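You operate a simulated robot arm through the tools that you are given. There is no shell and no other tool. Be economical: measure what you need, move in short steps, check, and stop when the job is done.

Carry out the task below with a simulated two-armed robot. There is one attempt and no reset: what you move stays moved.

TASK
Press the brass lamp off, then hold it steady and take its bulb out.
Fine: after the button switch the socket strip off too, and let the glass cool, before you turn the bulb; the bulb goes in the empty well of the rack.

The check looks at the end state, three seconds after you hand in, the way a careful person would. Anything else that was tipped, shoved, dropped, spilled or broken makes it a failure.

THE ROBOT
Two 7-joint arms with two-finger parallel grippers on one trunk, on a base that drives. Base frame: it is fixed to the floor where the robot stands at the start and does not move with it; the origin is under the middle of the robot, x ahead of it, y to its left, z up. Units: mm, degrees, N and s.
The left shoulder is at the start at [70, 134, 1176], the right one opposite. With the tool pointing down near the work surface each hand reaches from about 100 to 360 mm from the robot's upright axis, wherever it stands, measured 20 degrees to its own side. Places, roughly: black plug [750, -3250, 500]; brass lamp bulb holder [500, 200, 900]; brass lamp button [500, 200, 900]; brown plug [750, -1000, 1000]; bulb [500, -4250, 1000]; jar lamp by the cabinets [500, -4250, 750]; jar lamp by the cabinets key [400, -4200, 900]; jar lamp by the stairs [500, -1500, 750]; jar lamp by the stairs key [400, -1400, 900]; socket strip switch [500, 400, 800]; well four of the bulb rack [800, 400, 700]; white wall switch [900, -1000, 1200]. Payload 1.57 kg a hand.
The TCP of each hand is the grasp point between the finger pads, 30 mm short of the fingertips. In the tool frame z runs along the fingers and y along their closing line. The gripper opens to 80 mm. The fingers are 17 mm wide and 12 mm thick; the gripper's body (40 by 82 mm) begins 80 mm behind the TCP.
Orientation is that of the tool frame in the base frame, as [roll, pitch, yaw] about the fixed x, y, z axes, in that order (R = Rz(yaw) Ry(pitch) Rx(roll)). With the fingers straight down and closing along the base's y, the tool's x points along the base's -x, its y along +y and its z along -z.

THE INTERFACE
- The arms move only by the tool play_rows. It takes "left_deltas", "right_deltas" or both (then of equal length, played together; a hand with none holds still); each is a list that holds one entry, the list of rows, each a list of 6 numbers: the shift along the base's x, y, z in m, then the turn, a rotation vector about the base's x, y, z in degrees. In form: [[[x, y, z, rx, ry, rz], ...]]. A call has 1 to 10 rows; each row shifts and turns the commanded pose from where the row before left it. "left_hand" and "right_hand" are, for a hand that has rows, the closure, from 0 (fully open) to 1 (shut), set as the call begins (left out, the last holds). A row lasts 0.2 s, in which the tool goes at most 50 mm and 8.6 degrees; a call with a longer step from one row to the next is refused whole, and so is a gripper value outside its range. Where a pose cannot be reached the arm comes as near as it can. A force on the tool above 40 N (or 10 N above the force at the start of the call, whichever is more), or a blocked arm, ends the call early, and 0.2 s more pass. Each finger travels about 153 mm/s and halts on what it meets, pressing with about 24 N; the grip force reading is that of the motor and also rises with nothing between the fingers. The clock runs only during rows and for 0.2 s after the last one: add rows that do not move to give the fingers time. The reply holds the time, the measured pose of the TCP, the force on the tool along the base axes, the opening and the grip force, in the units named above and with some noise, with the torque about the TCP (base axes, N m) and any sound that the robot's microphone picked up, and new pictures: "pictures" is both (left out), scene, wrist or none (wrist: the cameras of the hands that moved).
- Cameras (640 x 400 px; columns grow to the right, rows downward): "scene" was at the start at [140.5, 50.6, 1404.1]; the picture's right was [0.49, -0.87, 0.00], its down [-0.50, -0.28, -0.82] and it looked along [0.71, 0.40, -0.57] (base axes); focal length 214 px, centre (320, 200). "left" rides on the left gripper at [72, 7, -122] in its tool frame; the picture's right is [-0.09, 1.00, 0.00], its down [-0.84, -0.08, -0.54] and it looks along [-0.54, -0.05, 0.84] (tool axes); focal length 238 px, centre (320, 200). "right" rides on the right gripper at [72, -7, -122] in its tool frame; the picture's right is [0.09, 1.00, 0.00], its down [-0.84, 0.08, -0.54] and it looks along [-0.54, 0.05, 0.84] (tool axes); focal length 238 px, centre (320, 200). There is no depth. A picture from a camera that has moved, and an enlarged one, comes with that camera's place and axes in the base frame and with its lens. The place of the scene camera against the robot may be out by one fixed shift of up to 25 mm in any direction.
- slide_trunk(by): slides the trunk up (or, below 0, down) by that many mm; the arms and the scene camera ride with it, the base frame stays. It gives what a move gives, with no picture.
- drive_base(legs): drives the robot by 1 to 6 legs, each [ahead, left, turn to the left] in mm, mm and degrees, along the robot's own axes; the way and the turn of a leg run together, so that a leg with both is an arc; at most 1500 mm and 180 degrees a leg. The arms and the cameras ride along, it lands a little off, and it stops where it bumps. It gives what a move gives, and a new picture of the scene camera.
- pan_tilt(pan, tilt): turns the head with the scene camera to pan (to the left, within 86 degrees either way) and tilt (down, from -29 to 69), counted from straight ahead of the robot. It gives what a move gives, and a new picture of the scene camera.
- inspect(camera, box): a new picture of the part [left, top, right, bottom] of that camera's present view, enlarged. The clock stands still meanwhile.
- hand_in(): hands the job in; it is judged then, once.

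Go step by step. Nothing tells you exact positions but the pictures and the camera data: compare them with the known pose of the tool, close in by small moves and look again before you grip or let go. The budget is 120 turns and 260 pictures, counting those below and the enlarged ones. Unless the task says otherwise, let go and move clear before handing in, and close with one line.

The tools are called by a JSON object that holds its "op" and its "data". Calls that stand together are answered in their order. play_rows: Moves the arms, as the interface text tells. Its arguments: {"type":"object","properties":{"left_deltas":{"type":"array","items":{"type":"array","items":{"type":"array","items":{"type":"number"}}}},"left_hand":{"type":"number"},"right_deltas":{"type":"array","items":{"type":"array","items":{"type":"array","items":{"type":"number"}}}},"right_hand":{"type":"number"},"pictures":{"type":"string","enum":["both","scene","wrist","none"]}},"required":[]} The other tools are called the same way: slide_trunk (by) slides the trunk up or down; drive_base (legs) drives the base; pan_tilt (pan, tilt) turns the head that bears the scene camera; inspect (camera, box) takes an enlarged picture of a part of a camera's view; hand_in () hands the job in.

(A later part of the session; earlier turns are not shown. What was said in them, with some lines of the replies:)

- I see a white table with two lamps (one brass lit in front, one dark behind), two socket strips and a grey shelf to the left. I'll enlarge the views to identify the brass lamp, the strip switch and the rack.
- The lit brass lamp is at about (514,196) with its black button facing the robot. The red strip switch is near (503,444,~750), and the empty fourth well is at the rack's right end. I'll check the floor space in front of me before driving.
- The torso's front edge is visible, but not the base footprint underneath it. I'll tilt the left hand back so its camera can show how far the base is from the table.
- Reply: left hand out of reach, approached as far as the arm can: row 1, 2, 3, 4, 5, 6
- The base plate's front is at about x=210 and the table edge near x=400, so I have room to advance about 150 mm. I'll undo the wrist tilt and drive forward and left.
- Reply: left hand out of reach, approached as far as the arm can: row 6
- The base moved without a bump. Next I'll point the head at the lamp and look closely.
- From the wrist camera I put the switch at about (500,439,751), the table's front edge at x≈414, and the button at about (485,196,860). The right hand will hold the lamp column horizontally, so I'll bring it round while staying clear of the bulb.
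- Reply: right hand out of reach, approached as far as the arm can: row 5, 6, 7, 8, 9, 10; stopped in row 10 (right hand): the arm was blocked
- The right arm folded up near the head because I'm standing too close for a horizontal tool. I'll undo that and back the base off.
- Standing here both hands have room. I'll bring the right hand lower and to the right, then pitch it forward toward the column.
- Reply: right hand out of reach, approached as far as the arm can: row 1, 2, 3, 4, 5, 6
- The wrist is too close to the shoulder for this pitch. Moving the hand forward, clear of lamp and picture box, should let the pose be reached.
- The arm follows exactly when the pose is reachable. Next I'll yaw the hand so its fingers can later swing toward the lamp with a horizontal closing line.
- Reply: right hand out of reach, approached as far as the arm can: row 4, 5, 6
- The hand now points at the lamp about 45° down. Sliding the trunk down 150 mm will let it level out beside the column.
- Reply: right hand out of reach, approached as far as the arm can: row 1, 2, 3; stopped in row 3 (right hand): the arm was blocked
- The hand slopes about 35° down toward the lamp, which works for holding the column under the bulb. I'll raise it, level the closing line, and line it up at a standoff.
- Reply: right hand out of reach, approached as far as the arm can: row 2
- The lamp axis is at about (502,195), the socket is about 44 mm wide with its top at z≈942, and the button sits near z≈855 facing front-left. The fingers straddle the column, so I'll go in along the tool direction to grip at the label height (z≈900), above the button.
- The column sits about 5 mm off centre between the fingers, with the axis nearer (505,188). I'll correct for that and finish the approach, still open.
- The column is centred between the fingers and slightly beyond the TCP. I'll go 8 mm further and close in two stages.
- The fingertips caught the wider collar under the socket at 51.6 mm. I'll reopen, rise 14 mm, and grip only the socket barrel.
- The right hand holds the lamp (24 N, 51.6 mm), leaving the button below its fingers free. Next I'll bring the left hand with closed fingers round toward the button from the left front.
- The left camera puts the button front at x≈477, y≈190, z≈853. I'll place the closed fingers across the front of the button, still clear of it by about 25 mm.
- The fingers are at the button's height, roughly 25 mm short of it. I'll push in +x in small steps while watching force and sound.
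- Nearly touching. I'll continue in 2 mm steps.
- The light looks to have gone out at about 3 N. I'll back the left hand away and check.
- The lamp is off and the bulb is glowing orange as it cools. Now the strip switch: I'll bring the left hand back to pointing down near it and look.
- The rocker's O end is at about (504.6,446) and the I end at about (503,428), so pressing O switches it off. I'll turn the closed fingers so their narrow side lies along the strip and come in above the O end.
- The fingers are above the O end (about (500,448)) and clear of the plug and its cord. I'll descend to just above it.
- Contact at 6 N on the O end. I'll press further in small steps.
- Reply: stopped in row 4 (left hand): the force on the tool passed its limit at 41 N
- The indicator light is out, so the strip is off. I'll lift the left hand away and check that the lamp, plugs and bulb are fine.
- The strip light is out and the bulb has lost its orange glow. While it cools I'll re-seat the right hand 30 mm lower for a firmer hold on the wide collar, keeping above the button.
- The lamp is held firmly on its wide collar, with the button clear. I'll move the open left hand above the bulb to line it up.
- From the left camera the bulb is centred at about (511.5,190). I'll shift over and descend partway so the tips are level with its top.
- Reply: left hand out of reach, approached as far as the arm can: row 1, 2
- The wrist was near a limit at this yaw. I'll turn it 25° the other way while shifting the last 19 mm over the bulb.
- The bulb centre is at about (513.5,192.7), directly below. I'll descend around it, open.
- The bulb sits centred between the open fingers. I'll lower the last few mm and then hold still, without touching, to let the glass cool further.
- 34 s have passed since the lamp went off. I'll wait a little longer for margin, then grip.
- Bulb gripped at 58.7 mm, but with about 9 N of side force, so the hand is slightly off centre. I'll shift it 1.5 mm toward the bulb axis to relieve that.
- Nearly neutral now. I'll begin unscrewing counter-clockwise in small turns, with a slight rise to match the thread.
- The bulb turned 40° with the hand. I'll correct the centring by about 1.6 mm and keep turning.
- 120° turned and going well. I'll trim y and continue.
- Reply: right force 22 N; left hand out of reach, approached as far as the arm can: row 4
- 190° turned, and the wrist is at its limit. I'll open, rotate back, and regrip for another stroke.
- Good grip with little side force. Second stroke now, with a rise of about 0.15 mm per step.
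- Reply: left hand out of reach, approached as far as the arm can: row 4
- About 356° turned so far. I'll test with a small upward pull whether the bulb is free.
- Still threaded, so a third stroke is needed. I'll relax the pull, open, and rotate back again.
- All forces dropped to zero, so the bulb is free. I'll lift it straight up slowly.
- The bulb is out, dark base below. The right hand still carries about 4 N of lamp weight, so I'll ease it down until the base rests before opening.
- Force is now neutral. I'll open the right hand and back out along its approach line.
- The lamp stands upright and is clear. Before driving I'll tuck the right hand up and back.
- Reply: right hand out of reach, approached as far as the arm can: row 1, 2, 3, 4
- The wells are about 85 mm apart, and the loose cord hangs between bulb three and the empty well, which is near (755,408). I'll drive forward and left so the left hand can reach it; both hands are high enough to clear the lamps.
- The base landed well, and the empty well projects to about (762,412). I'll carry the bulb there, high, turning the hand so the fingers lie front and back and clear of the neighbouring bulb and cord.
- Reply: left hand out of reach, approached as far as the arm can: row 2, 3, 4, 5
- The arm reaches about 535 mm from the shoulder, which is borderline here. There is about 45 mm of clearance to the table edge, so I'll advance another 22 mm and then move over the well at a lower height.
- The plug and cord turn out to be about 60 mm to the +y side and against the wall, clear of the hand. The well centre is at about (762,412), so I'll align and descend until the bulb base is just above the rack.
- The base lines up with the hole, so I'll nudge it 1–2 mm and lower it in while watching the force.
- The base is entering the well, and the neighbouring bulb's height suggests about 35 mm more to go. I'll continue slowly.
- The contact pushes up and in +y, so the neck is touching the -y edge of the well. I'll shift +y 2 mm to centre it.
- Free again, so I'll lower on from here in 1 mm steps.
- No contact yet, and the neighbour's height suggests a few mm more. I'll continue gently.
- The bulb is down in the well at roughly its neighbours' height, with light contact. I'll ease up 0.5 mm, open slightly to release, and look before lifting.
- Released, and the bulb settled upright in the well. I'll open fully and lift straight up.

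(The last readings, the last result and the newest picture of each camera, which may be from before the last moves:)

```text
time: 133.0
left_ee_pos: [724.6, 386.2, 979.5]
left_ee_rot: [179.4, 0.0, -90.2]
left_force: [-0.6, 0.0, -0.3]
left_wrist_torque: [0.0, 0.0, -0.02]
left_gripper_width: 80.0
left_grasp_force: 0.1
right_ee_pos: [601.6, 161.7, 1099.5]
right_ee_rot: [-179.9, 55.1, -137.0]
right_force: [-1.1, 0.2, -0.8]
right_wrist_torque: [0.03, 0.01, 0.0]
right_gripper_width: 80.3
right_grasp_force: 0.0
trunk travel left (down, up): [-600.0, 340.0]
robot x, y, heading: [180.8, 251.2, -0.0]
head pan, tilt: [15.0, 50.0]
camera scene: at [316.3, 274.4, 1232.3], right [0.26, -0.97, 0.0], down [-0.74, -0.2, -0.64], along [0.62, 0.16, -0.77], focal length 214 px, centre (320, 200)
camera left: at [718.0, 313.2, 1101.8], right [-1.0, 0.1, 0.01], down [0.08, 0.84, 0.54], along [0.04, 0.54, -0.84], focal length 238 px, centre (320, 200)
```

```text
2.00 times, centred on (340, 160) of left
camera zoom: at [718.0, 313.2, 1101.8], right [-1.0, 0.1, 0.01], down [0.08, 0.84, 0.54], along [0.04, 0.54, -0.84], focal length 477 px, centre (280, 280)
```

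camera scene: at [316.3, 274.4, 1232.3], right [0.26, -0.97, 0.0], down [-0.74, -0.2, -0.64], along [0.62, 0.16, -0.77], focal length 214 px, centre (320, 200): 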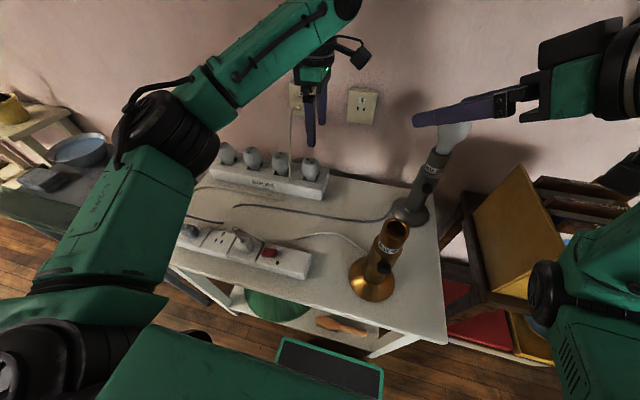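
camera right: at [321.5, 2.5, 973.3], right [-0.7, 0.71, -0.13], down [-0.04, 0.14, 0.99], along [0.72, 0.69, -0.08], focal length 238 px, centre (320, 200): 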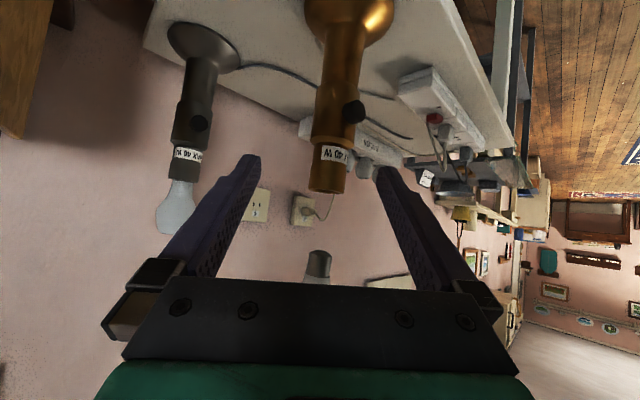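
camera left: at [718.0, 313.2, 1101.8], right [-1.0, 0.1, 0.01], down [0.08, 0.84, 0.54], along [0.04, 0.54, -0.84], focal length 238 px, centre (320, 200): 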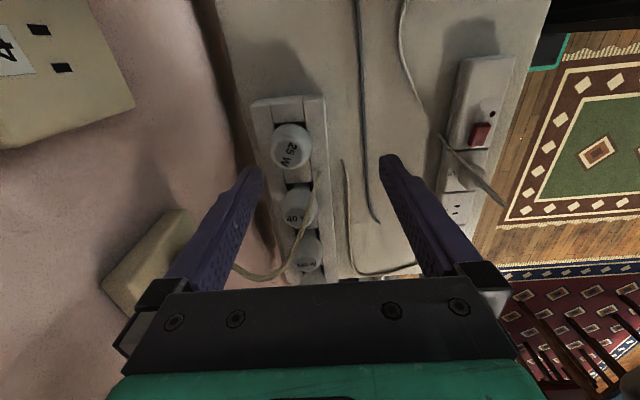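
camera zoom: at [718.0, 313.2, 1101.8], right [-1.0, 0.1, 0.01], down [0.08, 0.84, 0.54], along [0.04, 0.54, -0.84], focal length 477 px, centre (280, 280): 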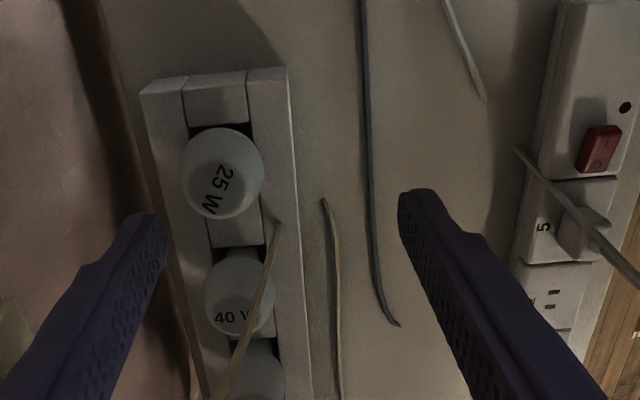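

The bulb is seated in the fourth well like its neighbours, the lamp stands upright, and the strip light is out. I'll raise the left hand, back the base away and take a last look.

{"op": "play_rows", "data": {"left_deltas": [[[-0.02, 0, 0.02, 0, 0, 0], [-0.02, 0, 0.02, 0, 0, 0], [-0.02, 0, 0.02, 0, 0, 0]]], "pictures": "none"}}

{"op": "drive_base", "data": {"legs": [[-180, 0, 0]]}}

{"op": "inspect", "data": {"camera": "scene", "box": [180, 90, 420, 260]}}

```text
time: 133.8
left_ee_pos: [664.6, 386.6, 1039.4]
left_ee_rot: [179.4, -0.1, -90.2]
left_force: [0.3, -0.5, 0.1]
left_wrist_torque: [-0.01, -0.04, 0.01]
left_gripper_width: 80.2
left_grasp_force: 0.0
right_ee_pos: [601.2, 162.6, 1100.3]
right_ee_rot: [-179.7, 55.1, -137.1]
right_force: [-1.1, -0.4, 0.1]
right_wrist_torque: [-0.01, 0.01, -0.02]
right_gripper_width: 79.9
right_grasp_force: 0.0
trunk travel left (down, up): [-600.0, 340.0]
robot x, y, heading: [178.8, 245.6, -0.2]
head pan, tilt: [15.0, 50.0]
```

```text
time: 135.4
left_ee_pos: [483.3, 386.5, 1039.8]
left_ee_rot: [179.6, -0.2, -90.5]
left_force: [-0.5, 0.1, -0.6]
left_wrist_torque: [-0.02, -0.02, 0.02]
left_gripper_width: 80.0
left_grasp_force: 0.1
right_ee_pos: [420.5, 163.2, 1099.4]
right_ee_rot: [-179.9, 55.0, -137.2]
right_force: [-0.1, 0.1, -1.2]
right_wrist_torque: [0.03, 0.0, 0.01]
right_gripper_width: 80.0
right_grasp_force: 0.0
trunk travel left (down, up): [-600.0, 340.0]
robot x, y, heading: [-2.7, 252.5, -0.3]
head pan, tilt: [15.0, 50.0]
camera scene: at [135.5, 275.5, 1232.2], right [0.25, -0.97, 0.0], down [-0.74, -0.19, -0.64], along [0.62, 0.16, -0.77], focal length 214 px, centre (320, 200)
```

scene: 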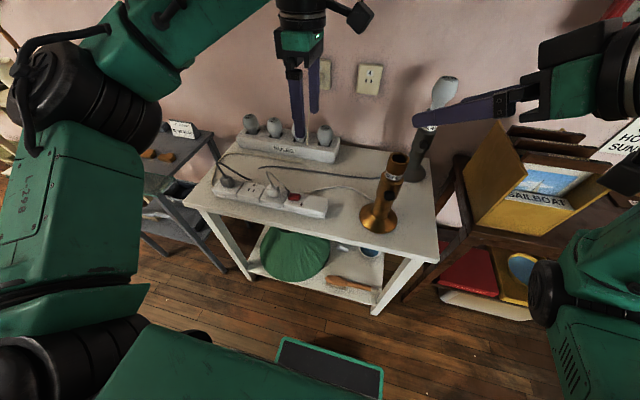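

```text
2.35 times, centred on (300, 175) of scene
camera zoom: at [135.5, 275.5, 1232.2], right [0.25, -0.97, 0.0], down [-0.74, -0.19, -0.64], along [0.62, 0.16, -0.77], focal length 505 px, centre (367, 259)
```

zoom: 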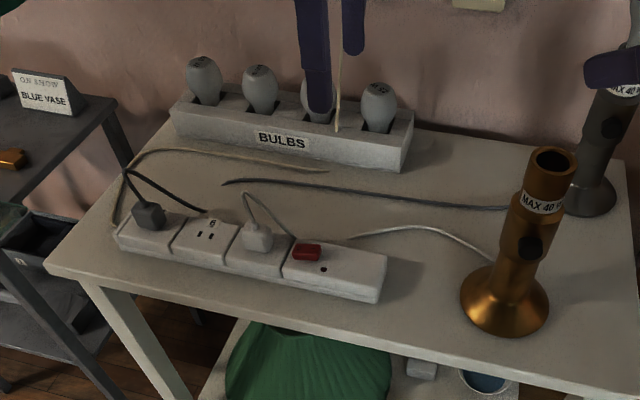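

Everything is in order: the lamp is standing and empty, the strip is off, the bulb is in the fourth well, and both hands are clear. I'm handing in.

{"op": "hand_in", "data": {}}

```text
The job is handed in.
```

The brass lamp is off at its button and the socket strip is off at its switch. After about 40 s of cooling I unscrewed the bulb with the lamp held steady. The bulb now stands in the rack's fourth well, and I've handed the job in.
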